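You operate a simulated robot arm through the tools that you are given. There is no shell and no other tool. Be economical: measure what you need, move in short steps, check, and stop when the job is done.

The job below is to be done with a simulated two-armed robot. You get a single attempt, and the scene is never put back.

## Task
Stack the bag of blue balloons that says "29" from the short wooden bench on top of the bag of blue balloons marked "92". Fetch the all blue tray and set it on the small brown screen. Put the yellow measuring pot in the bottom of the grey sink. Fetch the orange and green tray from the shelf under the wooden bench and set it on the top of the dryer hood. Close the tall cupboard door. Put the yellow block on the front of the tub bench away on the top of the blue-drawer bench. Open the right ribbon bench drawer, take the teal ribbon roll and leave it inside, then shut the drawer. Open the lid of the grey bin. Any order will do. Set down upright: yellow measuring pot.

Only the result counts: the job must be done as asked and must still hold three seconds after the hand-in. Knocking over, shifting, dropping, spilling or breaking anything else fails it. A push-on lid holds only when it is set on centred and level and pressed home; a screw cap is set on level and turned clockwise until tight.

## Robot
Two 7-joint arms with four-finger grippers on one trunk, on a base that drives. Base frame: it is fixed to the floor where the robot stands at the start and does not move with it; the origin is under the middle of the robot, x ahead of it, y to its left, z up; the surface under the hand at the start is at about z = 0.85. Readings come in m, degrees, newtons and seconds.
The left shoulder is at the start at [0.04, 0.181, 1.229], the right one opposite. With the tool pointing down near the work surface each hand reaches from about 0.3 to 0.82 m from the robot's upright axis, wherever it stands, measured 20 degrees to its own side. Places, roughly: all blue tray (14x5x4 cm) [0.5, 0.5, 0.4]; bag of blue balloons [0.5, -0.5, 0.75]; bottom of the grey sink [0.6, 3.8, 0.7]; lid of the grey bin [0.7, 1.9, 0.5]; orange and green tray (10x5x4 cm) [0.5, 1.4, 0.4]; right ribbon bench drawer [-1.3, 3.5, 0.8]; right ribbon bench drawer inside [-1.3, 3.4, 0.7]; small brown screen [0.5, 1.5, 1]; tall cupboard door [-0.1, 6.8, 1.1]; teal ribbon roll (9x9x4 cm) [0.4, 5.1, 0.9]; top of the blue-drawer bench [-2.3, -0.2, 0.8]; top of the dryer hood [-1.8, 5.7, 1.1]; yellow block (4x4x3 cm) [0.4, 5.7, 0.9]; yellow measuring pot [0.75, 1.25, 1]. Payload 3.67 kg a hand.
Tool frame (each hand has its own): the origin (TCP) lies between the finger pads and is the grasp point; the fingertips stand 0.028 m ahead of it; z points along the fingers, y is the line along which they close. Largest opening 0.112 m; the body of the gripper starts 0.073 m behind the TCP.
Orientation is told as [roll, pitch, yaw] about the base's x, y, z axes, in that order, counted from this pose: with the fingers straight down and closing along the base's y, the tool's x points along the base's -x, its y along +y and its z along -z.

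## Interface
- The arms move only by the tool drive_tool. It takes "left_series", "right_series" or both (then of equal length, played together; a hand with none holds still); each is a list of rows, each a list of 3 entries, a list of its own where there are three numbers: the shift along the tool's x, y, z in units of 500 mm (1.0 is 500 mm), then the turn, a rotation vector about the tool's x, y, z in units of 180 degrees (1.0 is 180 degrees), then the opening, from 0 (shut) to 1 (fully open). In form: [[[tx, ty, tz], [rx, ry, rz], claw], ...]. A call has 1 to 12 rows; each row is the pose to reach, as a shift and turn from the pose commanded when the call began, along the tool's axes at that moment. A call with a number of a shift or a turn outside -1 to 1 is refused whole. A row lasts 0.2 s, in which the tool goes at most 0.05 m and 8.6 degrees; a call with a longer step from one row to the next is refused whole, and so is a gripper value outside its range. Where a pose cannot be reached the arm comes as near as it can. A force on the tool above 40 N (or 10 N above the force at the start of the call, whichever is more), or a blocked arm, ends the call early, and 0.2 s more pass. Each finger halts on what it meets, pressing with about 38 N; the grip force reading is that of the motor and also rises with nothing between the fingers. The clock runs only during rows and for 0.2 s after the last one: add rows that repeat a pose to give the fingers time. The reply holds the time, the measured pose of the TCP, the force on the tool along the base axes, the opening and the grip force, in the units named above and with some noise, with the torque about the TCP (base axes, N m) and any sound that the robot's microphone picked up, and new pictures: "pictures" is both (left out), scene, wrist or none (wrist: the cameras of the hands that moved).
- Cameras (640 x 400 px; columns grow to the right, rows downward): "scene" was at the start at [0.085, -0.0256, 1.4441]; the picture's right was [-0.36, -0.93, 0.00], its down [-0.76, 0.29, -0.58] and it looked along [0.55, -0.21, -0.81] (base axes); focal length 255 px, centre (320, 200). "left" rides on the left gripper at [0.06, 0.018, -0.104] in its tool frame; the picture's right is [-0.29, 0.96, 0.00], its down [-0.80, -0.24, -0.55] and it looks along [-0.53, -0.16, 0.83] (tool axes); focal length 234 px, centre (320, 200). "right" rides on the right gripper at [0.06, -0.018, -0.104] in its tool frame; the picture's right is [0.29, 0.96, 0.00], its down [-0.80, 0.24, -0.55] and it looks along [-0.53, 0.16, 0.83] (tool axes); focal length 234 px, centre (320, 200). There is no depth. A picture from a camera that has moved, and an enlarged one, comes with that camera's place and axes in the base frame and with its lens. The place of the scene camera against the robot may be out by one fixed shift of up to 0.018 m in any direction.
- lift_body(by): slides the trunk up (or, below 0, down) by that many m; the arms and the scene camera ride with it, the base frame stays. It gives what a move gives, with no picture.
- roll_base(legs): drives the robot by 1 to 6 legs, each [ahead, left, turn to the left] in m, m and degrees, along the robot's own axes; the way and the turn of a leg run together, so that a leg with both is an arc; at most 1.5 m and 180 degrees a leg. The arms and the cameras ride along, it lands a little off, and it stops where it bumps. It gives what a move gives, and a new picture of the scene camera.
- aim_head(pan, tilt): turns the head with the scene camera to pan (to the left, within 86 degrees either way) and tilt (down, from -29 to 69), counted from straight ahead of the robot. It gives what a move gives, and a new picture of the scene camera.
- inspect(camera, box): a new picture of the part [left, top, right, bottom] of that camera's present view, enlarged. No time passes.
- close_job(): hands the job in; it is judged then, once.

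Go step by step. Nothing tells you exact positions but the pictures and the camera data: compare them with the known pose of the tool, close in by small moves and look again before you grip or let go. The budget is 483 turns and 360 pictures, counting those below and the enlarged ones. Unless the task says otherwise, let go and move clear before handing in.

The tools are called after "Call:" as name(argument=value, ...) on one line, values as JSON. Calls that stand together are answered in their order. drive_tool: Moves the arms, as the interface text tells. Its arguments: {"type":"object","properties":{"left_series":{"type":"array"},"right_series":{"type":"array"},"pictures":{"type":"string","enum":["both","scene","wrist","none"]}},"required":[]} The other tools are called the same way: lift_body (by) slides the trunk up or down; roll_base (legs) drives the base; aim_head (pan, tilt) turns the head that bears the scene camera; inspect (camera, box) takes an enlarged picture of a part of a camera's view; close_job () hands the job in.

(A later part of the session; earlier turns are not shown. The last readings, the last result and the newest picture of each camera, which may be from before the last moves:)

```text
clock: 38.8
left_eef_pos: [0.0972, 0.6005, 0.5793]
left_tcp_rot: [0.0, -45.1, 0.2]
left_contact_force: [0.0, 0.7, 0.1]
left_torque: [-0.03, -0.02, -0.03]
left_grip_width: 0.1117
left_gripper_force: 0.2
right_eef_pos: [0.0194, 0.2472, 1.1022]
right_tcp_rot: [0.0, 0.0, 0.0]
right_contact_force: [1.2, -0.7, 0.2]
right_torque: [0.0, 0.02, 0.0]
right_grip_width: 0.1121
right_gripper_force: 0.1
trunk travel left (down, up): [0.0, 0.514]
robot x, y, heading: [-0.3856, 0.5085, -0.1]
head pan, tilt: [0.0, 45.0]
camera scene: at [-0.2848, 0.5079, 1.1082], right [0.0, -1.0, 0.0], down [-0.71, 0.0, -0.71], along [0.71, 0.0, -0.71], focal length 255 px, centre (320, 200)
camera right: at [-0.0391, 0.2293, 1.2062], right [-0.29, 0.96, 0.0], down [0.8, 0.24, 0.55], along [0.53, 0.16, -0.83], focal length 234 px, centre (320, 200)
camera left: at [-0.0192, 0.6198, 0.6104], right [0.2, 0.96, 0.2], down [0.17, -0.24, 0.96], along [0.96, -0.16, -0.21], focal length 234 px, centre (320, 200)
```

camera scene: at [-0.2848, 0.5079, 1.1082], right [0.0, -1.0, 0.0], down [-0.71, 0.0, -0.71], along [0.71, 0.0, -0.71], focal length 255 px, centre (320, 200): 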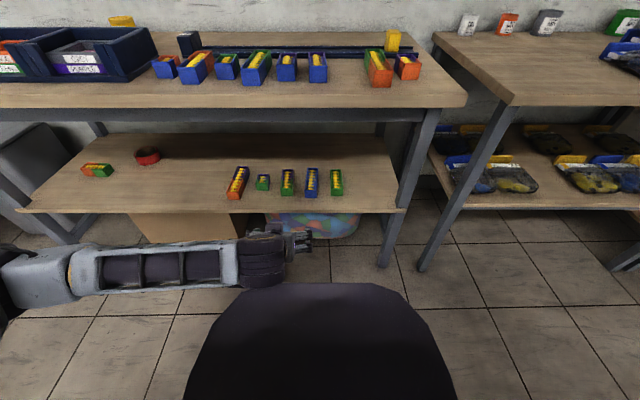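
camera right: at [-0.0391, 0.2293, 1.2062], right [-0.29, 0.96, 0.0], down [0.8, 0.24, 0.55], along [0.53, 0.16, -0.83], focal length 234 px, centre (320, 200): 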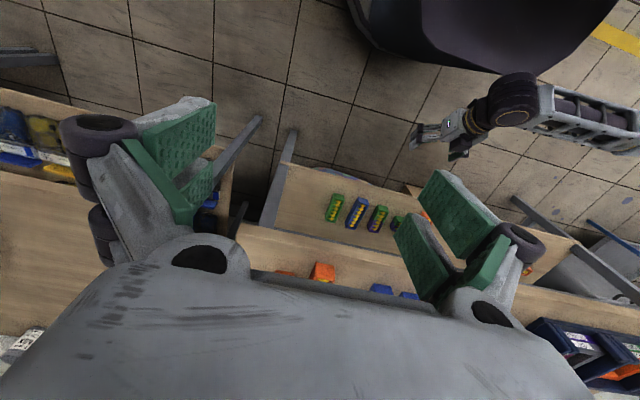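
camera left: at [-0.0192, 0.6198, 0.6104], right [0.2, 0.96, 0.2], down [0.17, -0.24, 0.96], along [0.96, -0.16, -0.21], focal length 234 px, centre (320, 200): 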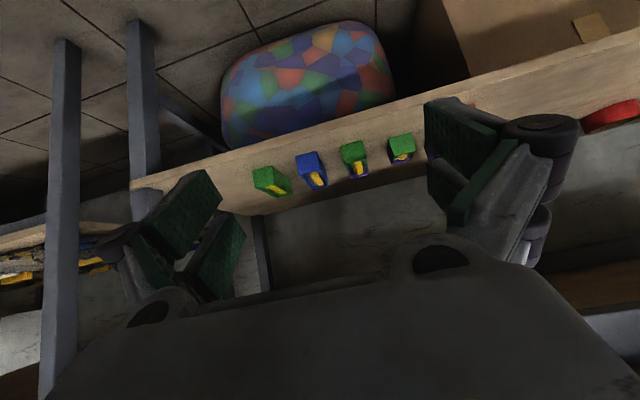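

Call:
roll_base(legs=[[0.26, -0.12, 0]])

Call:
drive_tool(left_series=[[[0, 0, 0], [0, 0, 0], 1]], pictures="wrist")

```text
clock: 40.7
left_eef_pos: [0.3616, 0.4808, 0.5802]
left_tcp_rot: [0.0, -44.9, 0.1]
left_contact_force: [0.3, 0.7, -0.6]
left_torque: [0.0, 0.01, 0.01]
left_grip_width: 0.1122
left_gripper_force: 0.1
right_eef_pos: [0.283, 0.1264, 1.1018]
right_tcp_rot: [0.0, 0.1, -0.1]
right_contact_force: [0.2, -0.7, -0.1]
right_torque: [0.02, 0.06, 0.0]
right_grip_width: 0.1119
right_gripper_force: 0.1
trunk travel left (down, up): [0.0, 0.514]
robot x, y, heading: [-0.1211, 0.3882, -0.1]
head pan, tilt: [0.0, 45.0]
camera scene: at [-0.0211, 0.3876, 1.1081], right [0.0, -1.0, 0.0], down [-0.71, 0.0, -0.71], along [0.71, 0.0, -0.71], focal length 255 px, centre (320, 200)
```

scene: 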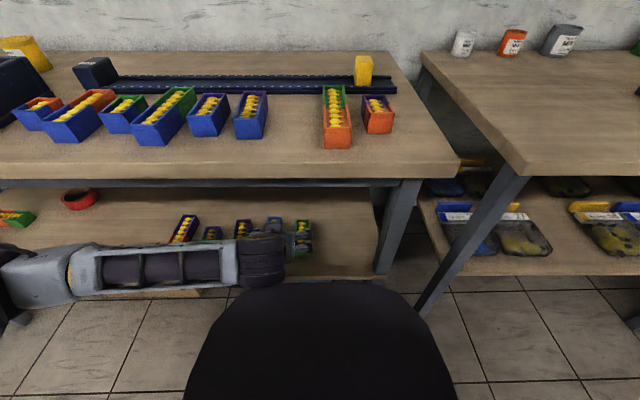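

```text
clock: 41.1
left_eef_pos: [0.3611, 0.4811, 0.58]
left_tcp_rot: [0.0, -45.0, 0.0]
left_contact_force: [-0.1, 0.0, 0.5]
left_torque: [-0.02, -0.01, 0.01]
left_grip_width: 0.1123
left_gripper_force: 0.1
right_eef_pos: [0.2828, 0.1269, 1.1018]
right_tcp_rot: [0.0, 0.0, -0.1]
right_contact_force: [0.0, -0.5, -0.4]
right_torque: [0.02, 0.0, 0.01]
right_grip_width: 0.1122
right_gripper_force: 0.1
trunk travel left (down, up): [0.0, 0.514]
robot x, y, heading: [-0.1195, 0.3866, 0.0]
head pan, tilt: [0.0, 45.0]
camera left: at [0.244, 0.4998, 0.611], right [0.2, 0.96, 0.2], down [0.17, -0.24, 0.96], along [0.96, -0.16, -0.21], focal length 234 px, centre (320, 200)
```

left: 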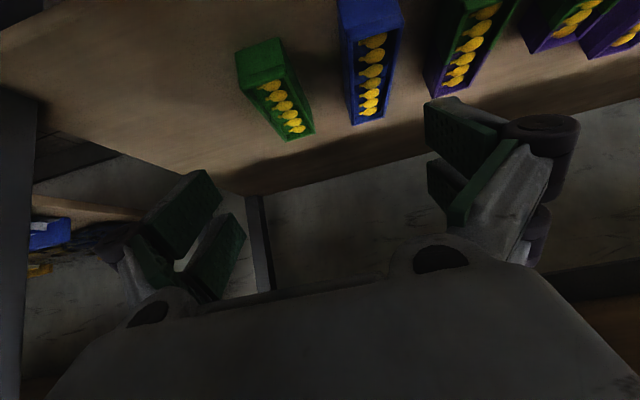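

Call:
drive_tool(left_series=[[[0.009, 0.06, 0.0], [0, 0, 0], 0.8], [[0.018, 0.12, 0.06], [0, 0, 0], 0.67], [[0.018, 0.12, 0.13], [0, 0, 0], 0.67], [[0.018, 0.12, 0.2], [0, 0, 0], 0.67]], pictures="wrist")

```text
clock: 42.1
left_eef_pos: [0.425, 0.5421, 0.5028]
left_tcp_rot: [0.0, -45.0, 0.1]
left_contact_force: [-0.6, 1.0, 0.2]
left_torque: [-0.02, -0.04, 0.0]
left_grip_width: 0.0747
left_gripper_force: 0.1
right_eef_pos: [0.2829, 0.1266, 1.1026]
right_tcp_rot: [0.0, -0.1, -0.1]
right_contact_force: [1.3, -0.1, -0.5]
right_torque: [0.01, 0.0, -0.01]
right_grip_width: 0.112
right_gripper_force: 0.1
trunk travel left (down, up): [0.0, 0.514]
robot x, y, heading: [-0.1207, 0.3874, -0.0]
head pan, tilt: [0.0, 45.0]
camera left: at [0.3076, 0.5598, 0.5333], right [0.2, 0.96, 0.2], down [0.17, -0.24, 0.96], along [0.96, -0.16, -0.21], focal length 234 px, centre (320, 200)
```

left: 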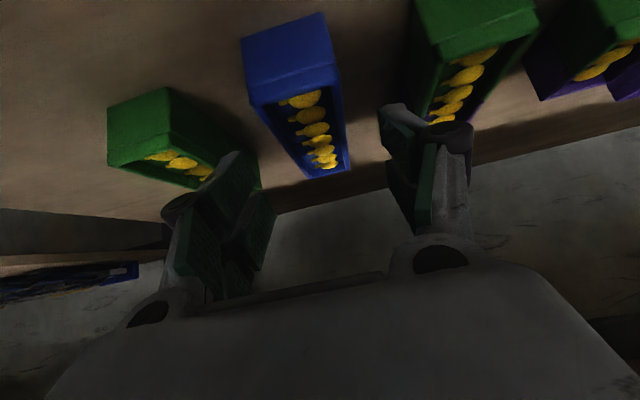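

Call:
drive_tool(left_series=[[[0, 0, 0.06], [0, 0, 0], 0.67], [[0, 0, 0.11], [0, 0, 0], 0.67], [[0, 0, 0.146], [0, 0, 0], 0.67]], pictures="wrist")

```text
clock: 42.9
left_eef_pos: [0.4759, 0.5409, 0.4548]
left_tcp_rot: [-0.1, -45.4, 0.2]
left_contact_force: [-3.1, -2.0, 13.0]
left_torque: [-0.15, 0.12, -0.2]
left_grip_width: 0.0757
left_gripper_force: 0.6
right_eef_pos: [0.2804, 0.1262, 1.1027]
right_tcp_rot: [0.0, -0.1, -0.1]
right_contact_force: [-1.5, -0.1, 1.1]
right_torque: [0.04, -0.07, -0.01]
right_grip_width: 0.1119
right_gripper_force: 0.1
trunk travel left (down, up): [0.0, 0.514]
robot x, y, heading: [-0.1184, 0.3869, -0.1]
head pan, tilt: [0.0, 45.0]
camera left: at [0.3592, 0.5599, 0.4837], right [0.2, 0.96, 0.2], down [0.17, -0.24, 0.96], along [0.97, -0.16, -0.21], focal length 234 px, centre (320, 200)
```

left: 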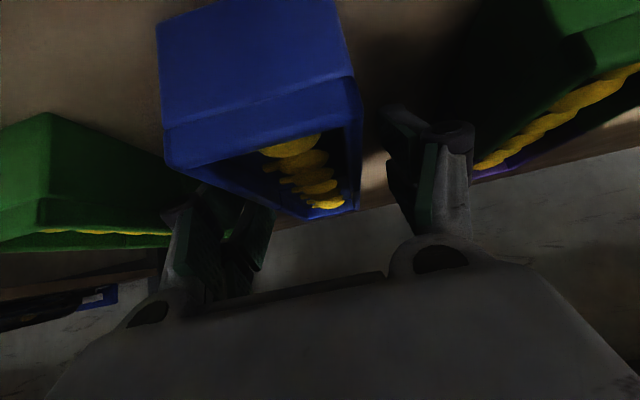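

Call:
drive_tool(left_series=[[[-0.01, 0, 0.136], [0, 0, 0], 0.67]], pictures="none")

```text
refused: row 1 steps farther than a row can; nothing moved
```

Call:
drive_tool(left_series=[[[-0.014, 0, -0.014], [0, 0, 0], 0.67], [[-0.014, 0, -0.014], [0, 0, 0], 0.4], [[-0.014, 0, -0.014], [0, 0, 0], 0], [[-0.014, 0, -0.014], [0, 0, 0], 0], [[-0.014, 0, -0.014], [0, 0, 0], 0]], pictures="wrist")

```text
clock: 44.1
left_eef_pos: [0.477, 0.5428, 0.461]
left_tcp_rot: [0.0, -44.9, 0.1]
left_contact_force: [-0.3, 0.1, 0.5]
left_torque: [-0.02, -0.01, -0.01]
left_grip_width: 0.0448
left_gripper_force: 38.1
right_eef_pos: [0.2823, 0.127, 1.1026]
right_tcp_rot: [0.0, 0.1, -0.1]
right_contact_force: [-0.4, 0.2, -0.1]
right_torque: [0.0, 0.02, 0.01]
right_grip_width: 0.112
right_gripper_force: 0.0
trunk travel left (down, up): [0.0, 0.514]
robot x, y, heading: [-0.1169, 0.3911, 0.2]
head pan, tilt: [0.0, 45.0]
camera left: at [0.3594, 0.561, 0.4914], right [0.2, 0.96, 0.2], down [0.17, -0.24, 0.96], along [0.96, -0.16, -0.21], focal length 234 px, centre (320, 200)
```

left: 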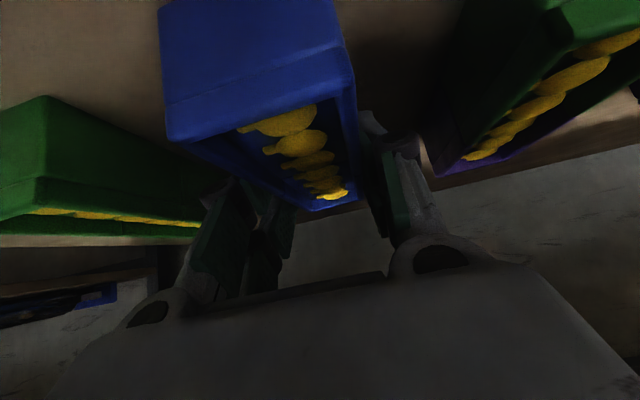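

Call:
drive_tool(left_series=[[[-0.03, 0, -0.03], [0, 0, 0], 0], [[-0.06, 0, -0.06], [0, 0, 0], 0], [[-0.1, 0, -0.1], [0, 0, 0], 0]], pictures="wrist")

```text
clock: 44.9
left_eef_pos: [0.4754, 0.5418, 0.5324]
left_tcp_rot: [0.0, -45.0, 0.1]
left_contact_force: [-0.3, -0.6, -1.4]
left_torque: [-0.01, 0.0, 0.0]
left_grip_width: 0.0449
left_gripper_force: 38.3
right_eef_pos: [0.2811, 0.1254, 1.1021]
right_tcp_rot: [0.1, 0.1, -0.2]
right_contact_force: [0.5, -0.3, 0.8]
right_torque: [0.03, 0.01, 0.01]
right_grip_width: 0.112
right_gripper_force: 0.0
trunk travel left (down, up): [0.0, 0.514]
robot x, y, heading: [-0.1177, 0.3854, -0.2]
head pan, tilt: [0.0, 45.0]
camera left: at [0.3597, 0.5604, 0.5632], right [0.2, 0.96, 0.2], down [0.17, -0.24, 0.96], along [0.96, -0.16, -0.21], focal length 234 px, centre (320, 200)
```

left: 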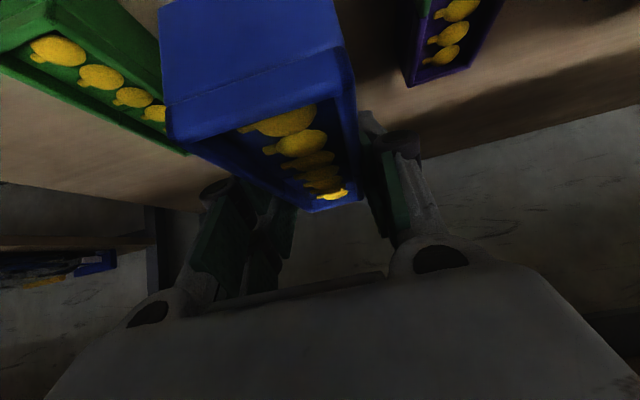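

Blue tray is held level. I'll back out, raise the trunk and go look at the brown screen.

Call:
roll_base(legs=[[-0.4, 0, 0]])

Call:
lift_body(by=0.35)

Call:
roll_base(legs=[[0, 0.85, 0]])

```text
clock: 47.5
left_eef_pos: [0.0782, 0.5447, 0.5318]
left_tcp_rot: [0.0, -45.0, 0.4]
left_contact_force: [0.2, -0.5, -0.9]
left_torque: [0.02, -0.01, 0.01]
left_grip_width: 0.0444
left_gripper_force: 37.5
right_eef_pos: [-0.1141, 0.1287, 1.1034]
right_tcp_rot: [0.0, 0.1, 0.3]
right_contact_force: [-1.0, 0.4, 0.6]
right_torque: [0.03, -0.02, -0.02]
right_grip_width: 0.1119
right_gripper_force: 0.0
trunk travel left (down, up): [0.0, 0.514]
robot x, y, heading: [-0.5168, 0.3847, 0.2]
head pan, tilt: [0.0, 45.0]
camera scene: at [-0.4197, 0.388, 1.1083], right [0.0, -1.0, 0.0], down [-0.71, 0.0, -0.71], along [0.71, 0.0, -0.71], focal length 255 px, centre (320, 200)
```

scene: 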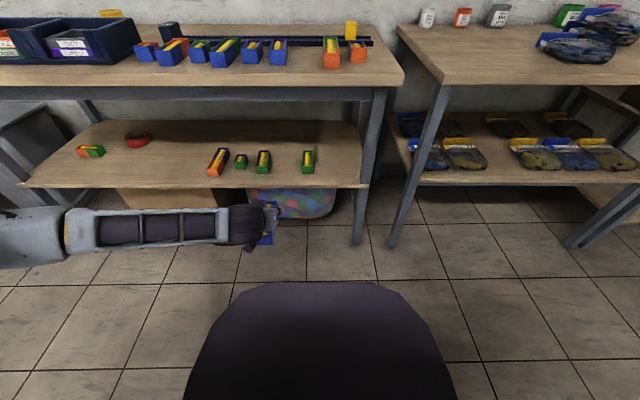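

```text
clock: 50.9
left_eef_pos: [0.0788, 0.544, 0.8791]
left_tcp_rot: [0.1, -44.9, 0.5]
left_contact_force: [0.0, 1.3, 0.3]
left_torque: [0.02, 0.01, -0.01]
left_grip_width: 0.0445
left_gripper_force: 38.3
right_eef_pos: [-0.1129, 0.129, 1.4517]
right_tcp_rot: [0.0, 0.0, 0.3]
right_contact_force: [0.1, 0.4, 0.3]
right_torque: [-0.02, -0.03, 0.0]
right_grip_width: 0.1121
right_gripper_force: 0.0
trunk travel left (down, up): [-0.35, 0.164]
robot x, y, heading: [-0.5195, 0.3903, 0.2]
head pan, tilt: [0.0, 45.0]
```

```text
clock: 55.6
left_eef_pos: [0.0766, 1.3909, 0.8804]
left_tcp_rot: [0.1, -45.0, 2.6]
left_contact_force: [0.6, 0.8, -1.5]
left_torque: [0.02, 0.01, 0.0]
left_grip_width: 0.0446
left_gripper_force: 38.1
right_eef_pos: [-0.0981, 0.9671, 1.4507]
right_tcp_rot: [-0.1, 0.2, 2.6]
right_contact_force: [-0.8, 0.2, -0.2]
right_torque: [-0.02, -0.01, 0.02]
right_grip_width: 0.112
right_gripper_force: 0.1
trunk travel left (down, up): [-0.35, 0.164]
robot x, y, heading: [-0.5156, 1.2141, 2.6]
head pan, tilt: [0.0, 45.0]
stopped in leg 1: the robot was blocked; the commanded pose is now the measured one
camera scene: at [-0.4146, 1.2157, 1.4565], right [0.04, -1.0, 0.0], down [-0.71, -0.03, -0.71], along [0.71, 0.03, -0.71], focal length 255 px, centre (320, 200)
```

scene: 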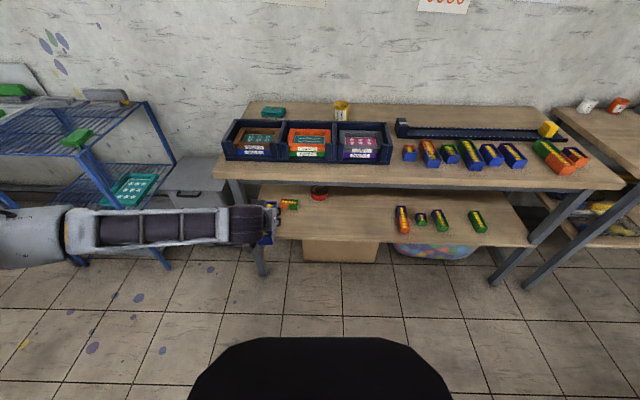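

Call:
roll_base(legs=[[0, -0.1, -2.6]])

Call:
aim_head(pan=60, tilt=40)

```text
clock: 56.8
left_eef_pos: [0.0849, 1.2652, 0.8793]
left_tcp_rot: [0.0, -45.0, 0.2]
left_contact_force: [0.6, -0.4, -0.9]
left_torque: [-0.01, 0.0, -0.01]
left_grip_width: 0.0446
left_gripper_force: 37.7
right_eef_pos: [-0.1096, 0.8498, 1.4517]
right_tcp_rot: [0.0, 0.1, -0.1]
right_contact_force: [-0.8, -0.9, -0.8]
right_torque: [0.01, -0.01, -0.01]
right_grip_width: 0.1122
right_gripper_force: 0.0
trunk travel left (down, up): [-0.35, 0.164]
robot x, y, heading: [-0.5109, 1.11, -0.3]
head pan, tilt: [0.0, 45.0]
camera scene: at [-0.4128, 1.1111, 1.4565], right [0.0, -1.0, 0.0], down [-0.71, 0.0, -0.71], along [0.71, 0.0, -0.71], focal length 255 px, centre (320, 200)
```

scene: 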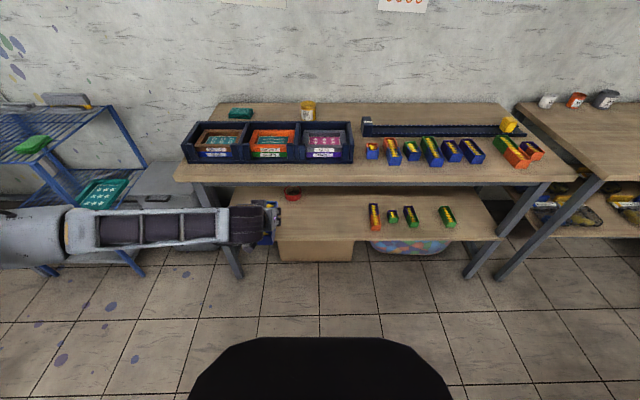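

```text
clock: 58.1
left_eef_pos: [0.0838, 1.2639, 0.8795]
left_tcp_rot: [0.1, -45.0, 0.0]
left_contact_force: [-0.3, -0.6, -1.3]
left_torque: [-0.02, 0.0, 0.02]
left_grip_width: 0.0448
left_gripper_force: 38.0
right_eef_pos: [-0.1081, 0.8486, 1.4512]
right_tcp_rot: [0.0, 0.1, 0.0]
right_contact_force: [-0.2, -0.1, -0.1]
right_torque: [-0.01, 0.0, -0.02]
right_grip_width: 0.1119
right_gripper_force: 0.1
trunk travel left (down, up): [-0.35, 0.164]
robot x, y, heading: [-0.5101, 1.1108, 0.1]
head pan, tilt: [60.0, 40.0]
camera scene: at [-0.4516, 1.184, 1.4638], right [0.86, -0.5, 0.0], down [-0.32, -0.56, -0.77], along [0.38, 0.66, -0.64], focal length 255 px, centre (320, 200)
```

scene: 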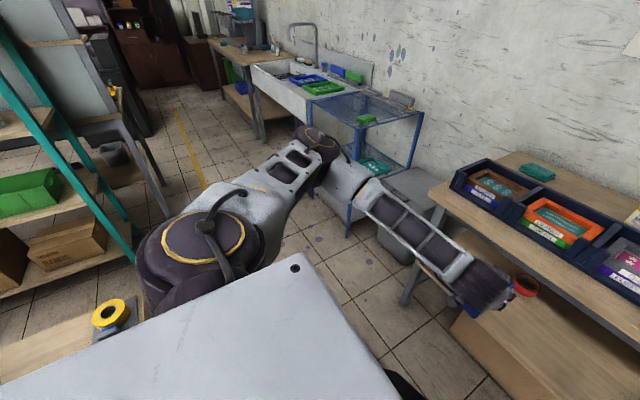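

Call:
inspect(camera="scene", box=[430, 140, 640, 271])

```text
3.05 times, centred on (535, 206) of scene
camera zoom: at [-0.4516, 1.184, 1.4638], right [0.86, -0.5, 0.0], down [-0.32, -0.56, -0.77], along [0.38, 0.66, -0.64], focal length 777 px, centre (-335, 183)
```

zoom: 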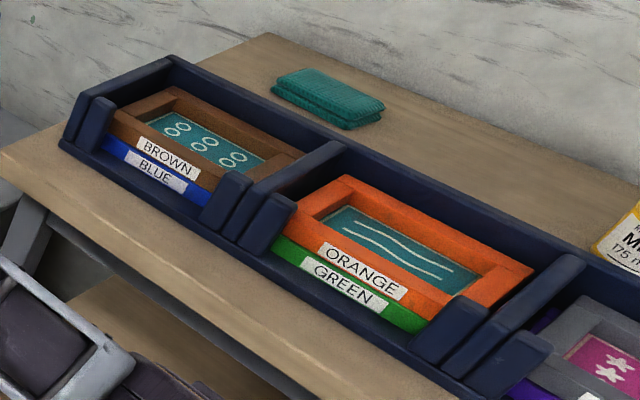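

Call:
drive_tool(left_series=[[[-0.09, 0, -0.013], [0, 0, 0], 0], [[-0.18, 0, -0.026], [0, 0, 0], 0], [[-0.27, 0, -0.039], [0, 0, 0], 0], [[-0.36, 0, -0.052], [0, 0, 0], 0], [[-0.45, 0, -0.065], [0, 0, 0], 0], [[-0.546, 0, -0.076], [0, 0, 0], 0]], pictures="scene")

```text
clock: 59.5
left_eef_pos: [0.2539, 1.2643, 1.0974]
left_tcp_rot: [0.2, -44.9, 0.0]
left_contact_force: [-0.2, 0.3, -1.0]
left_torque: [0.0, -0.03, 0.0]
left_grip_width: 0.0447
left_gripper_force: 37.7
right_eef_pos: [-0.1077, 0.8491, 1.4498]
right_tcp_rot: [0.2, 0.1, -0.1]
right_contact_force: [-0.1, 0.5, 0.0]
right_torque: [0.02, -0.03, -0.01]
right_grip_width: 0.112
right_gripper_force: 0.1
trunk travel left (down, up): [-0.35, 0.164]
robot x, y, heading: [-0.5082, 1.1092, -0.2]
head pan, tilt: [60.0, 40.0]
camera scene: at [-0.4511, 1.1837, 1.4638], right [0.87, -0.5, 0.0], down [-0.32, -0.56, -0.77], along [0.38, 0.66, -0.64], focal length 255 px, centre (320, 200)
```

scene: 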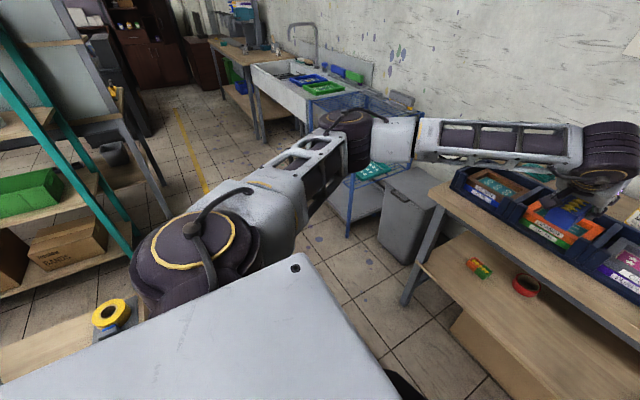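

The block was probably the table behind me at the left, not the arm, so I'll keep closer to the bench. Driving to hang the tray above the brown screen.

Call:
roll_base(legs=[[0.2, 0, 0], [0, 0.225, 0]])

Call:
aim_head(pan=15, tilt=45)

Call:
drive_tool(left_series=[[[0, 0, 0], [0, 0, 0], 0]], pictures="wrist")

```text
clock: 62.4
left_eef_pos: [0.4505, 1.487, 1.0981]
left_tcp_rot: [0.0, -45.0, -0.1]
left_contact_force: [-0.7, 1.1, -1.3]
left_torque: [0.01, 0.0, 0.02]
left_grip_width: 0.0447
left_gripper_force: 37.7
right_eef_pos: [0.0898, 1.0716, 1.4488]
right_tcp_rot: [0.1, 0.1, -0.1]
right_contact_force: [0.4, 0.3, 0.0]
right_torque: [-0.01, -0.01, 0.0]
right_grip_width: 0.112
right_gripper_force: 0.1
trunk travel left (down, up): [-0.35, 0.164]
robot x, y, heading: [-0.3126, 1.3341, -0.4]
head pan, tilt: [60.0, 40.0]
camera scene: at [-0.2531, 1.4077, 1.4638], right [0.86, -0.5, 0.0], down [-0.32, -0.56, -0.77], along [0.38, 0.66, -0.64], focal length 255 px, centre (320, 200)
```

scene: 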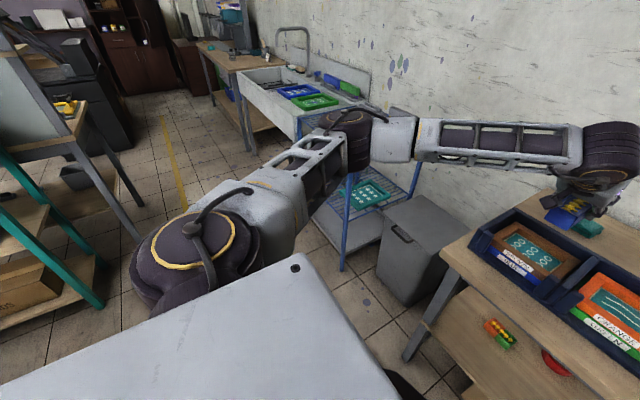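

```text
clock: 63.6
left_eef_pos: [0.4512, 1.4878, 1.0986]
left_tcp_rot: [0.0, -45.1, -0.1]
left_contact_force: [0.3, 0.3, -1.2]
left_torque: [0.02, 0.04, -0.01]
left_grip_width: 0.0443
left_gripper_force: 38.2
right_eef_pos: [0.0893, 1.0717, 1.4504]
right_tcp_rot: [0.1, 0.1, -0.2]
right_contact_force: [-0.7, 0.1, 0.6]
right_torque: [0.01, -0.04, 0.01]
right_grip_width: 0.112
right_gripper_force: 0.0
trunk travel left (down, up): [-0.35, 0.164]
robot x, y, heading: [-0.3131, 1.3357, -0.1]
head pan, tilt: [15.0, 45.0]
camera scene: at [-0.2176, 1.3557, 1.4565], right [0.26, -0.97, 0.0], down [-0.68, -0.18, -0.71], along [0.68, 0.18, -0.71], focal length 255 px, centre (320, 200)
```

scene: 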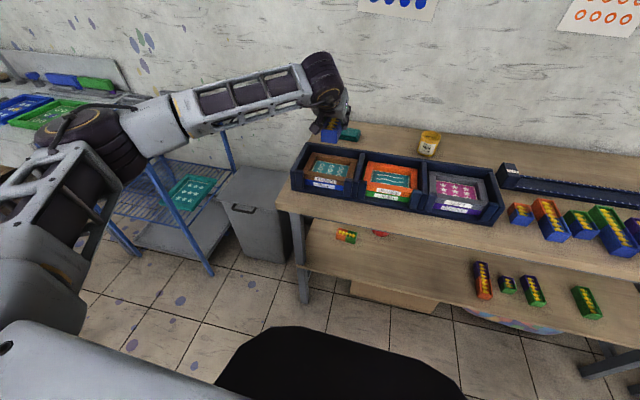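

```text
clock: 64.0
left_eef_pos: [0.4509, 1.4866, 1.0972]
left_tcp_rot: [0.0, -45.1, -0.1]
left_contact_force: [-0.4, -0.4, -1.9]
left_torque: [-0.02, 0.01, -0.01]
left_grip_width: 0.0444
left_gripper_force: 38.4
right_eef_pos: [0.0902, 1.0728, 1.4496]
right_tcp_rot: [0.2, 0.1, -0.2]
right_contact_force: [-0.4, 0.9, -0.8]
right_torque: [0.02, 0.05, 0.0]
right_grip_width: 0.112
right_gripper_force: 0.0
trunk travel left (down, up): [-0.35, 0.164]
robot x, y, heading: [-0.3138, 1.3319, -0.1]
head pan, tilt: [15.0, 45.0]
camera left: at [0.3343, 1.5058, 1.1287], right [0.2, 0.96, 0.2], down [0.17, -0.24, 0.96], along [0.96, -0.16, -0.21], focal length 234 px, centre (320, 200)
```

left: 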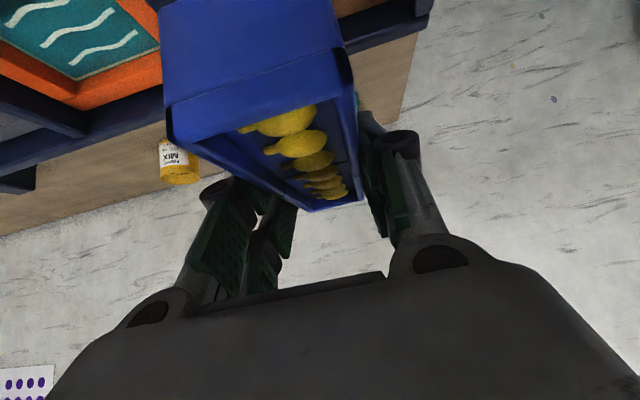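

Call:
inspect(camera="scene", box=[270, 110, 450, 222])

```text
3.56 times, centred on (360, 166) of scene
camera zoom: at [-0.2176, 1.3555, 1.4565], right [0.26, -0.97, 0.0], down [-0.68, -0.18, -0.71], along [0.68, 0.18, -0.71], focal length 906 px, centre (178, 321)
```

zoom: 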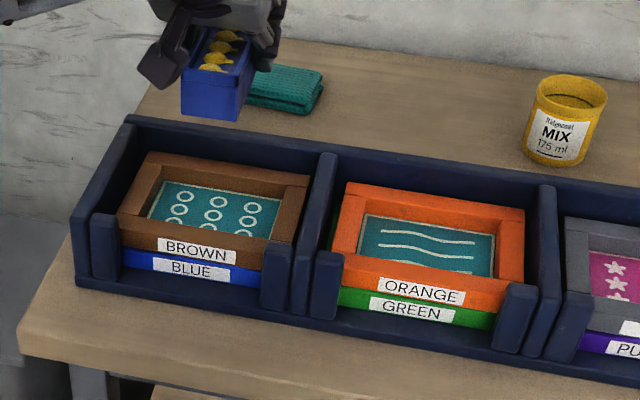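

Call:
drive_tool(left_series=[[[0.06, 0.008, 0.04], [0, 0, 0], 0], [[0.12, 0.016, 0.08], [0, 0, 0], 0], [[0.178, 0.022, 0.124], [0, 0, 0], 0]], pictures="none")

Call:
inspect(camera="scene", box=[270, 110, 450, 222])

```text
clock: 64.8
left_eef_pos: [0.4325, 1.4988, 0.99]
left_tcp_rot: [0.0, -45.0, 0.0]
left_contact_force: [-0.1, 0.4, -1.2]
left_torque: [0.05, -0.01, 0.05]
left_grip_width: 0.0446
left_gripper_force: 37.9
right_eef_pos: [0.0896, 1.0739, 1.4503]
right_tcp_rot: [0.0, 0.1, -0.3]
right_contact_force: [0.3, 0.4, -0.3]
right_torque: [-0.02, 0.01, 0.01]
right_grip_width: 0.1122
right_gripper_force: 0.0
trunk travel left (down, up): [-0.35, 0.164]
robot x, y, heading: [-0.3137, 1.3353, -0.2]
head pan, tilt: [15.0, 45.0]
```

```text
3.56 times, centred on (360, 166) of scene
camera zoom: at [-0.2173, 1.3562, 1.4565], right [0.26, -0.97, 0.0], down [-0.68, -0.18, -0.71], along [0.68, 0.18, -0.71], focal length 906 px, centre (178, 321)
```

zoom: 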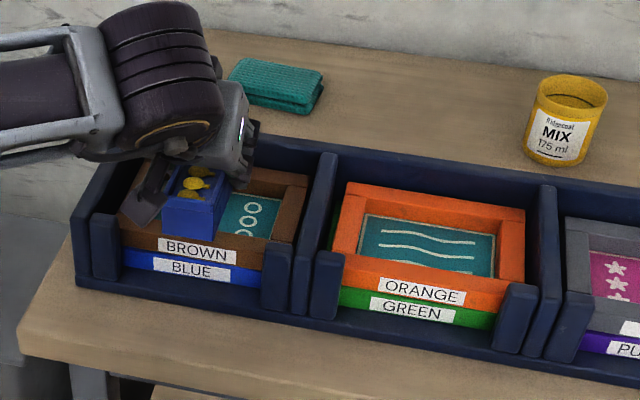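

Call:
drive_tool(left_series=[[[0.014, -0.01, 0.014], [0, 0, 0], 0], [[0.021, -0.014, 0.021], [0, 0, 0], 0], [[0.028, -0.014, 0.028], [0, 0, 0], 0]], pictures="none")

Call:
drive_tool(left_series=[[[0.006, 0, 0.006], [0, 0, 0], 0], [[0.012, 0, 0.012], [0, 0, 0], 0]], pictures="none")

```text
clock: 65.6
left_eef_pos: [0.4322, 1.4901, 0.9715]
left_tcp_rot: [0.0, -45.0, 0.0]
left_contact_force: [0.0, 0.2, -1.1]
left_torque: [-0.02, 0.03, 0.01]
left_grip_width: 0.0444
left_gripper_force: 38.2
right_eef_pos: [0.0892, 1.0732, 1.451]
right_tcp_rot: [0.0, 0.2, -0.1]
right_contact_force: [-0.8, 0.3, 0.8]
right_torque: [-0.01, 0.0, -0.05]
right_grip_width: 0.112
right_gripper_force: 0.1
trunk travel left (down, up): [-0.35, 0.164]
robot x, y, heading: [-0.3127, 1.3314, -0.3]
head pan, tilt: [15.0, 45.0]
```

```text
clock: 66.2
left_eef_pos: [0.4324, 1.4907, 0.9643]
left_tcp_rot: [0.0, -45.0, 0.0]
left_contact_force: [-0.4, 1.0, -1.2]
left_torque: [-0.02, 0.01, 0.02]
left_grip_width: 0.0444
left_gripper_force: 37.8
right_eef_pos: [0.0885, 1.0732, 1.4504]
right_tcp_rot: [0.1, 0.2, -0.2]
right_contact_force: [0.2, 0.6, 0.0]
right_torque: [0.02, -0.01, 0.02]
right_grip_width: 0.1122
right_gripper_force: 0.1
trunk travel left (down, up): [-0.35, 0.164]
robot x, y, heading: [-0.3091, 1.3355, -0.2]
head pan, tilt: [15.0, 45.0]
```

Call:
drive_tool(left_series=[[[0.006, 0, 0.006], [0, 0, 0], 0], [[0.01, 0, 0.01], [0, 0, 0], 0]], pictures="none")

Call:
inspect(camera="scene", box=[270, 110, 450, 222])

```text
clock: 66.8
left_eef_pos: [0.4325, 1.4912, 0.9556]
left_tcp_rot: [0.1, -44.9, -0.1]
left_contact_force: [-0.6, 0.0, -0.3]
left_torque: [-0.04, 0.01, -0.02]
left_grip_width: 0.0444
left_gripper_force: 37.5
right_eef_pos: [0.0892, 1.0725, 1.4504]
right_tcp_rot: [0.1, 0.1, -0.2]
right_contact_force: [-0.8, -0.4, -0.6]
right_torque: [0.0, 0.02, -0.02]
right_grip_width: 0.1121
right_gripper_force: 0.0
trunk travel left (down, up): [-0.35, 0.164]
robot x, y, heading: [-0.3148, 1.3349, -0.1]
head pan, tilt: [15.0, 45.0]
```

```text
3.56 times, centred on (360, 166) of scene
camera zoom: at [-0.2175, 1.3557, 1.4565], right [0.26, -0.97, 0.0], down [-0.68, -0.18, -0.71], along [0.68, 0.18, -0.71], focal length 906 px, centre (178, 321)
```

zoom: 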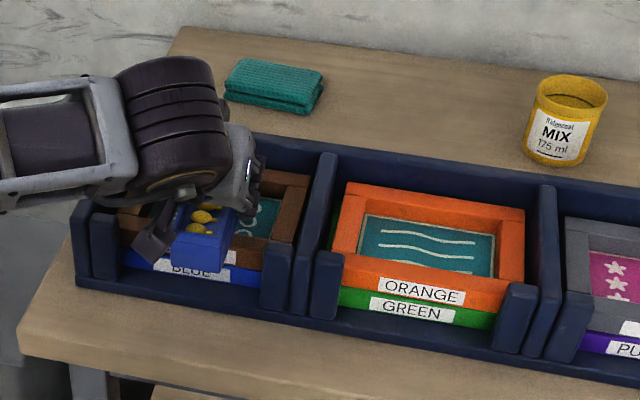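

Call:
drive_tool(left_series=[[[0.004, 0, 0.004], [0, 0, 0], 0], [[0.008, 0, 0.008], [0, 0, 0], 0]], pictures="none")

```text
clock: 67.4
left_eef_pos: [0.4324, 1.4909, 0.951]
left_tcp_rot: [0.0, -45.0, 0.0]
left_contact_force: [0.7, -0.9, -1.5]
left_torque: [0.0, 0.0, 0.01]
left_grip_width: 0.0445
left_gripper_force: 37.8
right_eef_pos: [0.089, 1.0728, 1.4499]
right_tcp_rot: [0.1, 0.1, -0.2]
right_contact_force: [-0.9, -0.6, 0.5]
right_torque: [-0.01, -0.02, 0.03]
right_grip_width: 0.1121
right_gripper_force: 0.0
trunk travel left (down, up): [-0.35, 0.164]
robot x, y, heading: [-0.3136, 1.3331, -0.4]
head pan, tilt: [15.0, 45.0]
```

Call:
drive_tool(left_series=[[[0.004, 0, 0.004], [0, 0, 0], 0], [[0.008, 0, 0.008], [0, 0, 0], 0]], pictures="none")

Call:
drive_tool(left_series=[[[0.004, 0, 0.004], [0, 0, 0], 0], [[0.008, 0, 0.008], [0, 0, 0], 0]], pictures="none")

```text
clock: 68.0
left_eef_pos: [0.4325, 1.4911, 0.9486]
left_tcp_rot: [-0.1, -45.4, 0.1]
left_contact_force: [-0.1, 2.2, 16.2]
left_torque: [0.4, 0.35, -0.05]
left_grip_width: 0.0445
left_gripper_force: 37.5
right_eef_pos: [0.0856, 1.0733, 1.4522]
right_tcp_rot: [0.1, 0.0, -0.2]
right_contact_force: [-0.2, 0.0, 0.9]
right_torque: [0.01, -0.04, -0.01]
right_grip_width: 0.1119
right_gripper_force: 0.2
trunk travel left (down, up): [-0.35, 0.164]
robot x, y, heading: [-0.3132, 1.3333, -0.4]
head pan, tilt: [15.0, 45.0]
```

```text
clock: 68.6
left_eef_pos: [0.4318, 1.4913, 0.9424]
left_tcp_rot: [-0.1, -45.3, 0.0]
left_contact_force: [7.5, 1.6, 23.1]
left_torque: [0.03, -0.13, 0.02]
left_grip_width: 0.0448
left_gripper_force: 38.0
right_eef_pos: [0.0864, 1.0729, 1.4513]
right_tcp_rot: [0.1, 0.0, -0.2]
right_contact_force: [0.5, -0.1, -0.7]
right_torque: [0.0, 0.02, 0.02]
right_grip_width: 0.112
right_gripper_force: 0.0
trunk travel left (down, up): [-0.35, 0.164]
robot x, y, heading: [-0.3122, 1.3362, -0.3]
head pan, tilt: [15.0, 45.0]
```

Call:
inspect(camera="scene", box=[280, 130, 380, 200])

Call:
inspect(camera="left", box=[0, 0, 640, 400])

```text
5.71 times, centred on (330, 165) of scene
camera zoom: at [-0.2196, 1.3555, 1.4568], right [0.26, -0.97, 0.0], down [-0.68, -0.18, -0.71], along [0.68, 0.18, -0.71], focal length 1456 px, centre (263, 400)
```

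zoom: 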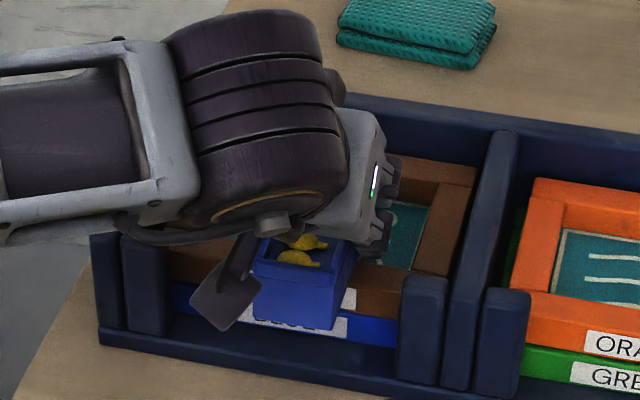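

```text
1.00 times, centred on (320, 200) of left (not enlarged: the box is as wide or as high as the picture)
camera zoom: at [0.3152, 1.5098, 0.9728], right [0.2, 0.96, 0.2], down [0.17, -0.24, 0.96], along [0.96, -0.16, -0.21], focal length 234 px, centre (320, 200)
```

zoom: 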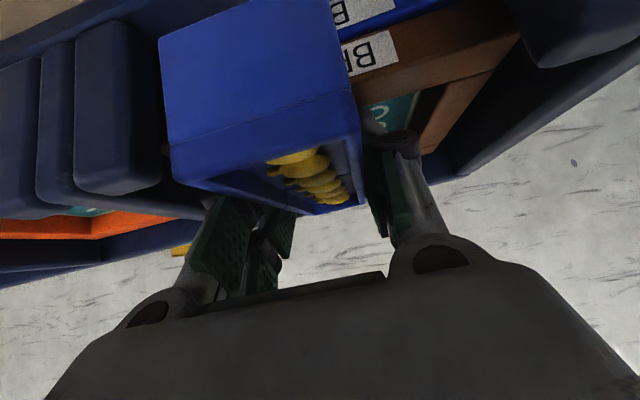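

Call:
drive_tool(left_series=[[[-0.004, 0, -0.004], [0, 0, 0], 0], [[-0.004, 0, -0.004], [0, 0, 0], 0.45], [[-0.004, 0, -0.004], [0, 0, 0], 0.6], [[-0.004, 0, -0.004], [0, 0, 0], 0.6]], pictures="wrist")

Call:
inspect(camera="scene", box=[280, 130, 380, 200])

```text
clock: 69.6
left_eef_pos: [0.4311, 1.4917, 0.9413]
left_tcp_rot: [0.1, -44.9, 0.0]
left_contact_force: [0.1, 0.6, -0.3]
left_torque: [0.02, 0.01, -0.02]
left_grip_width: 0.0671
left_gripper_force: 0.0
right_eef_pos: [0.0894, 1.0726, 1.4498]
right_tcp_rot: [0.1, 0.2, -0.2]
right_contact_force: [0.0, -0.7, 1.0]
right_torque: [0.02, -0.02, 0.01]
right_grip_width: 0.1119
right_gripper_force: 0.0
trunk travel left (down, up): [-0.35, 0.164]
robot x, y, heading: [-0.3132, 1.3304, -0.2]
head pan, tilt: [15.0, 45.0]
camera left: at [0.3146, 1.5104, 0.9719], right [0.2, 0.96, 0.2], down [0.17, -0.24, 0.95], along [0.96, -0.16, -0.22], focal length 234 px, centre (320, 200)
```

left: 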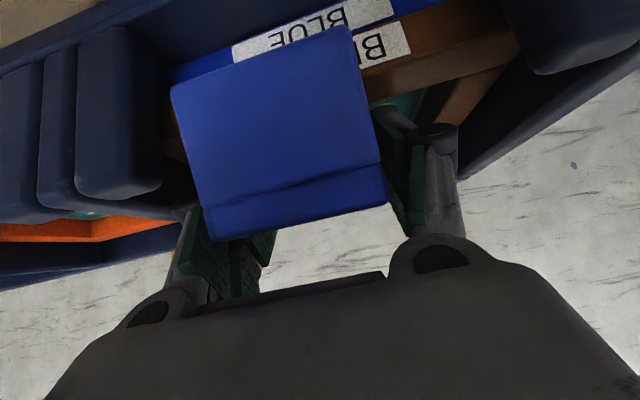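

```text
5.71 times, centred on (330, 165) of scene
camera zoom: at [-0.218, 1.3554, 1.4565], right [0.26, -0.97, 0.0], down [-0.68, -0.18, -0.71], along [0.68, 0.18, -0.71], focal length 1456 px, centre (263, 400)
```

zoom: 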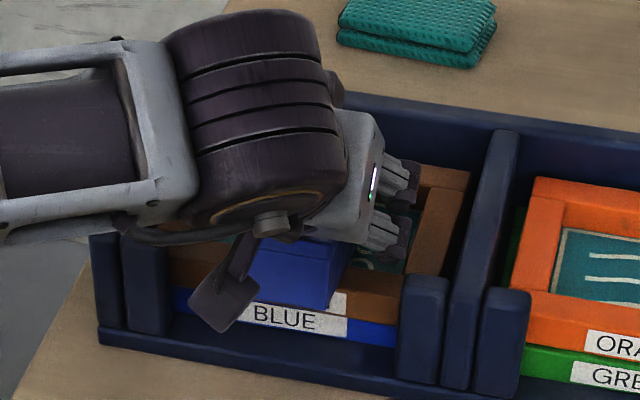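

Call:
drive_tool(left_series=[[[0, 0, -0.06], [0, 0, 0], 0.7], [[0, 0, -0.14], [0, 0, 0], 0.7], [[0, 0, -0.22], [0, 0, 0], 0.7], [[0, 0, -0.3], [0, 0, 0], 0.7]], pictures="wrist")

Call:
inspect(camera="scene", box=[280, 130, 380, 200])

```text
clock: 70.6
left_eef_pos: [0.3246, 1.4921, 1.0509]
left_tcp_rot: [0.0, -45.1, 0.0]
left_contact_force: [0.5, 0.1, 0.0]
left_torque: [0.02, 0.02, 0.0]
left_grip_width: 0.0784
left_gripper_force: 0.1
right_eef_pos: [0.0878, 1.0726, 1.4511]
right_tcp_rot: [0.1, -0.1, -0.2]
right_contact_force: [-0.6, 0.2, 0.7]
right_torque: [-0.01, -0.03, 0.04]
right_grip_width: 0.1119
right_gripper_force: 0.0
trunk travel left (down, up): [-0.35, 0.164]
robot x, y, heading: [-0.3133, 1.3341, -0.3]
head pan, tilt: [15.0, 45.0]
camera left: at [0.2081, 1.5107, 1.0817], right [0.2, 0.96, 0.2], down [0.17, -0.24, 0.96], along [0.96, -0.16, -0.21], focal length 234 px, centre (320, 200)
```

left: 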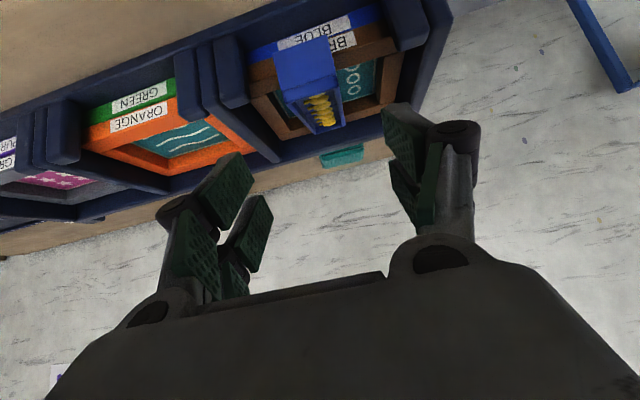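

```text
5.71 times, centred on (330, 165) of scene
camera zoom: at [-0.219, 1.3558, 1.4566], right [0.26, -0.97, 0.0], down [-0.68, -0.18, -0.71], along [0.68, 0.18, -0.71], focal length 1456 px, centre (263, 400)
```

zoom: 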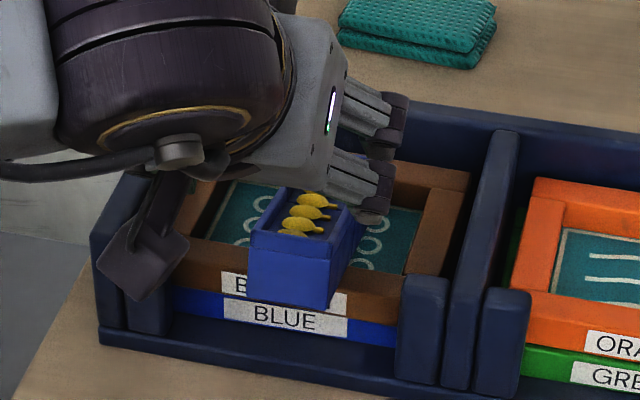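

Call:
inspect(camera="left", box=[220, 0, 460, 180])

```text
2.22 times, centred on (340, 90) of left
camera zoom: at [0.2081, 1.5107, 1.0817], right [0.2, 0.96, 0.2], down [0.17, -0.24, 0.96], along [0.96, -0.16, -0.21], focal length 520 px, centre (276, 444)
```

zoom: 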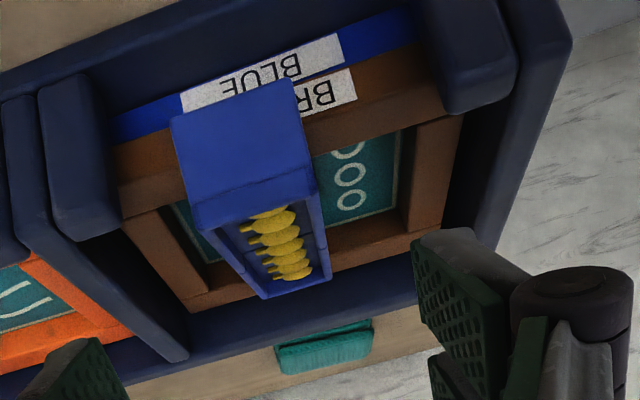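

The tray's back end dropped into the frame's opening, leaving it tilted. I'll regrip it with a matching tool tilt and set it level across both frame bars.

Call:
drive_tool(left_series=[[[-0.02, 0.001, 0.05], [0, 0.03, 0], 0.7], [[-0.04, 0.002, 0.1], [0, 0.06, 0], 0.7], [[-0.0624, 0.003, 0.1452], [0, 0.0833, 0], 0.7]], pictures="wrist")

```text
clock: 71.4
left_eef_pos: [0.4008, 1.496, 1.0195]
left_tcp_rot: [0.0, -30.0, -0.1]
left_contact_force: [1.2, -0.5, 0.1]
left_torque: [-0.01, -0.02, -0.02]
left_grip_width: 0.0785
left_gripper_force: 0.0
right_eef_pos: [0.0905, 1.0733, 1.4492]
right_tcp_rot: [0.1, 0.1, -0.3]
right_contact_force: [-0.8, 0.5, 0.8]
right_torque: [0.01, 0.01, -0.01]
right_grip_width: 0.1119
right_gripper_force: 0.1
trunk travel left (down, up): [-0.35, 0.164]
robot x, y, heading: [-0.3148, 1.3369, -0.0]
head pan, tilt: [15.0, 45.0]
camera left: at [0.296, 1.5144, 1.0797], right [0.25, 0.96, 0.14], down [0.41, -0.24, 0.88], along [0.87, -0.16, -0.46], focal length 234 px, centre (320, 200)
```

left: 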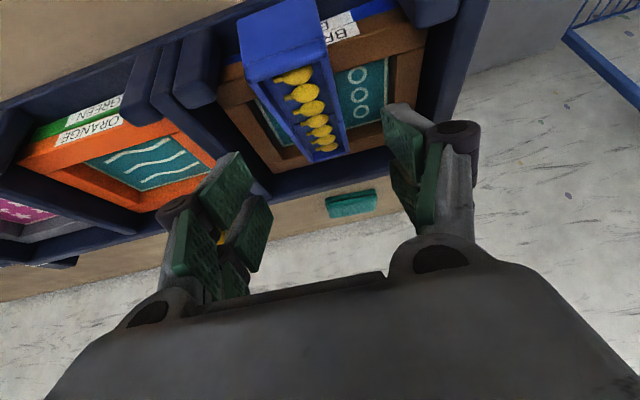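

Call:
inspect(camera="left", box=[200, 0, 460, 190])

```text
2.11 times, centred on (330, 95) of left
camera zoom: at [0.296, 1.5144, 1.0797], right [0.25, 0.96, 0.14], down [0.41, -0.24, 0.88], along [0.87, -0.16, -0.46], focal length 493 px, centre (299, 421)
```

zoom: 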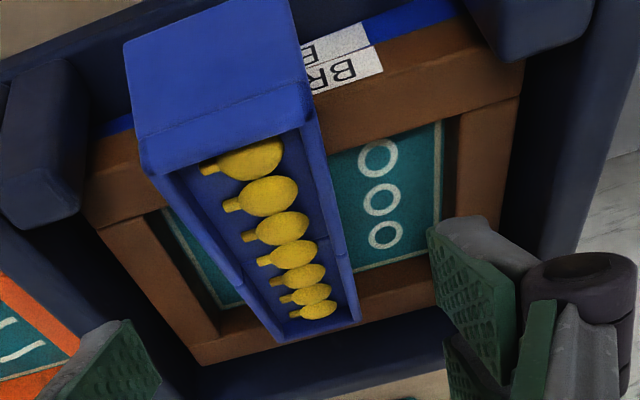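

Call:
drive_tool(left_series=[[[0.002, -0.005, 0.06], [0, 0, 0], 0.7], [[0.004, -0.005, 0.12], [0, 0, 0], 0.7], [[0.006, -0.005, 0.17], [0, 0, 0], 0.7], [[0.006, -0.005, 0.19], [0, 0, 0], 0.65]], pictures="wrist")

```text
clock: 72.4
left_eef_pos: [0.4445, 1.4905, 0.9357]
left_tcp_rot: [0.0, -30.0, 0.1]
left_contact_force: [0.6, 0.7, 0.3]
left_torque: [0.04, 0.0, 0.0]
left_grip_width: 0.0726
left_gripper_force: 0.0
right_eef_pos: [0.0879, 1.0719, 1.4501]
right_tcp_rot: [0.1, 0.1, -0.2]
right_contact_force: [0.8, 0.4, 0.0]
right_torque: [0.0, 0.0, 0.0]
right_grip_width: 0.1118
right_gripper_force: 0.1
trunk travel left (down, up): [-0.35, 0.164]
robot x, y, heading: [-0.3132, 1.3362, -0.1]
head pan, tilt: [15.0, 45.0]
camera left: at [0.3396, 1.5092, 0.9949], right [0.25, 0.96, 0.14], down [0.41, -0.24, 0.88], along [0.88, -0.16, -0.46], focal length 234 px, centre (320, 200)
```

left: 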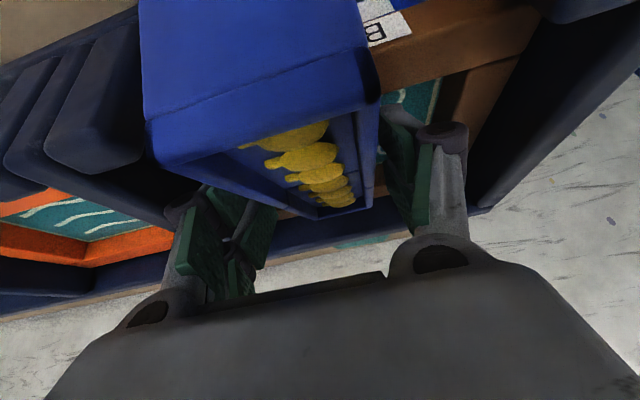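

Call:
drive_tool(left_series=[[[0, 0, 0], [0, 0, 0], 0.3], [[0, 0, 0], [0, 0, 0], 0], [[0, 0, 0], [0, 0, 0], 0], [[-0.03, 0, -0.052], [0, 0, 0], 0], [[-0.06, 0, -0.104], [0, 0, 0], 0]], pictures="wrist")

Call:
inspect(camera="scene", box=[280, 130, 380, 200])

```text
clock: 73.6
left_eef_pos: [0.4438, 1.4905, 0.9944]
left_tcp_rot: [0.1, -30.0, -0.1]
left_contact_force: [-0.6, 0.3, -0.4]
left_torque: [0.0, 0.02, -0.04]
left_grip_width: 0.0444
left_gripper_force: 38.3
right_eef_pos: [0.0891, 1.0727, 1.4512]
right_tcp_rot: [0.0, 0.0, -0.2]
right_contact_force: [0.1, -0.1, 0.6]
right_torque: [0.04, 0.0, -0.01]
right_grip_width: 0.112
right_gripper_force: 0.0
trunk travel left (down, up): [-0.35, 0.164]
robot x, y, heading: [-0.3126, 1.3353, -0.4]
head pan, tilt: [15.0, 45.0]
camera left: at [0.3393, 1.5089, 1.0548], right [0.25, 0.96, 0.14], down [0.41, -0.24, 0.88], along [0.88, -0.16, -0.46], focal length 234 px, centre (320, 200)
```

left: 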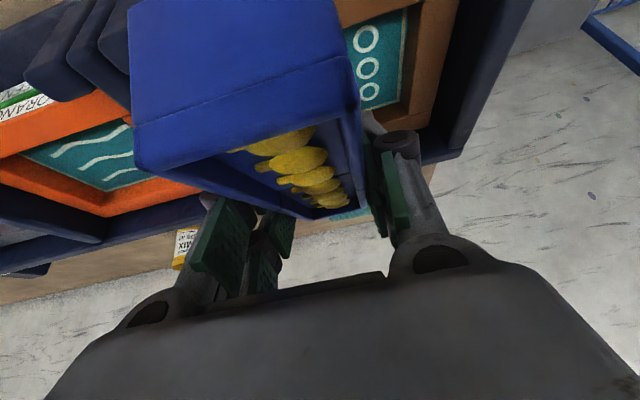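

```text
5.71 times, centred on (330, 165) of scene
camera zoom: at [-0.2182, 1.3555, 1.4566], right [0.26, -0.97, 0.0], down [-0.68, -0.18, -0.71], along [0.68, 0.18, -0.71], focal length 1456 px, centre (263, 400)
```

zoom: 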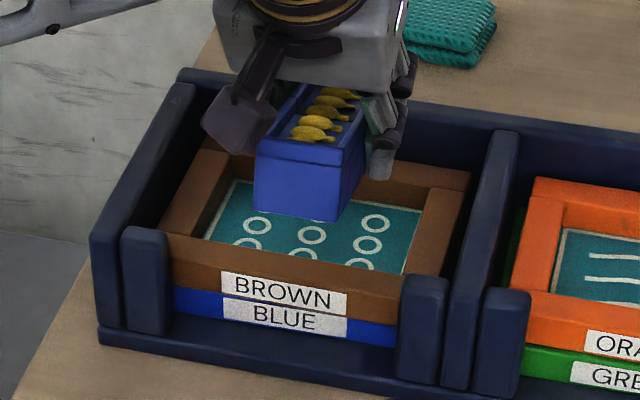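

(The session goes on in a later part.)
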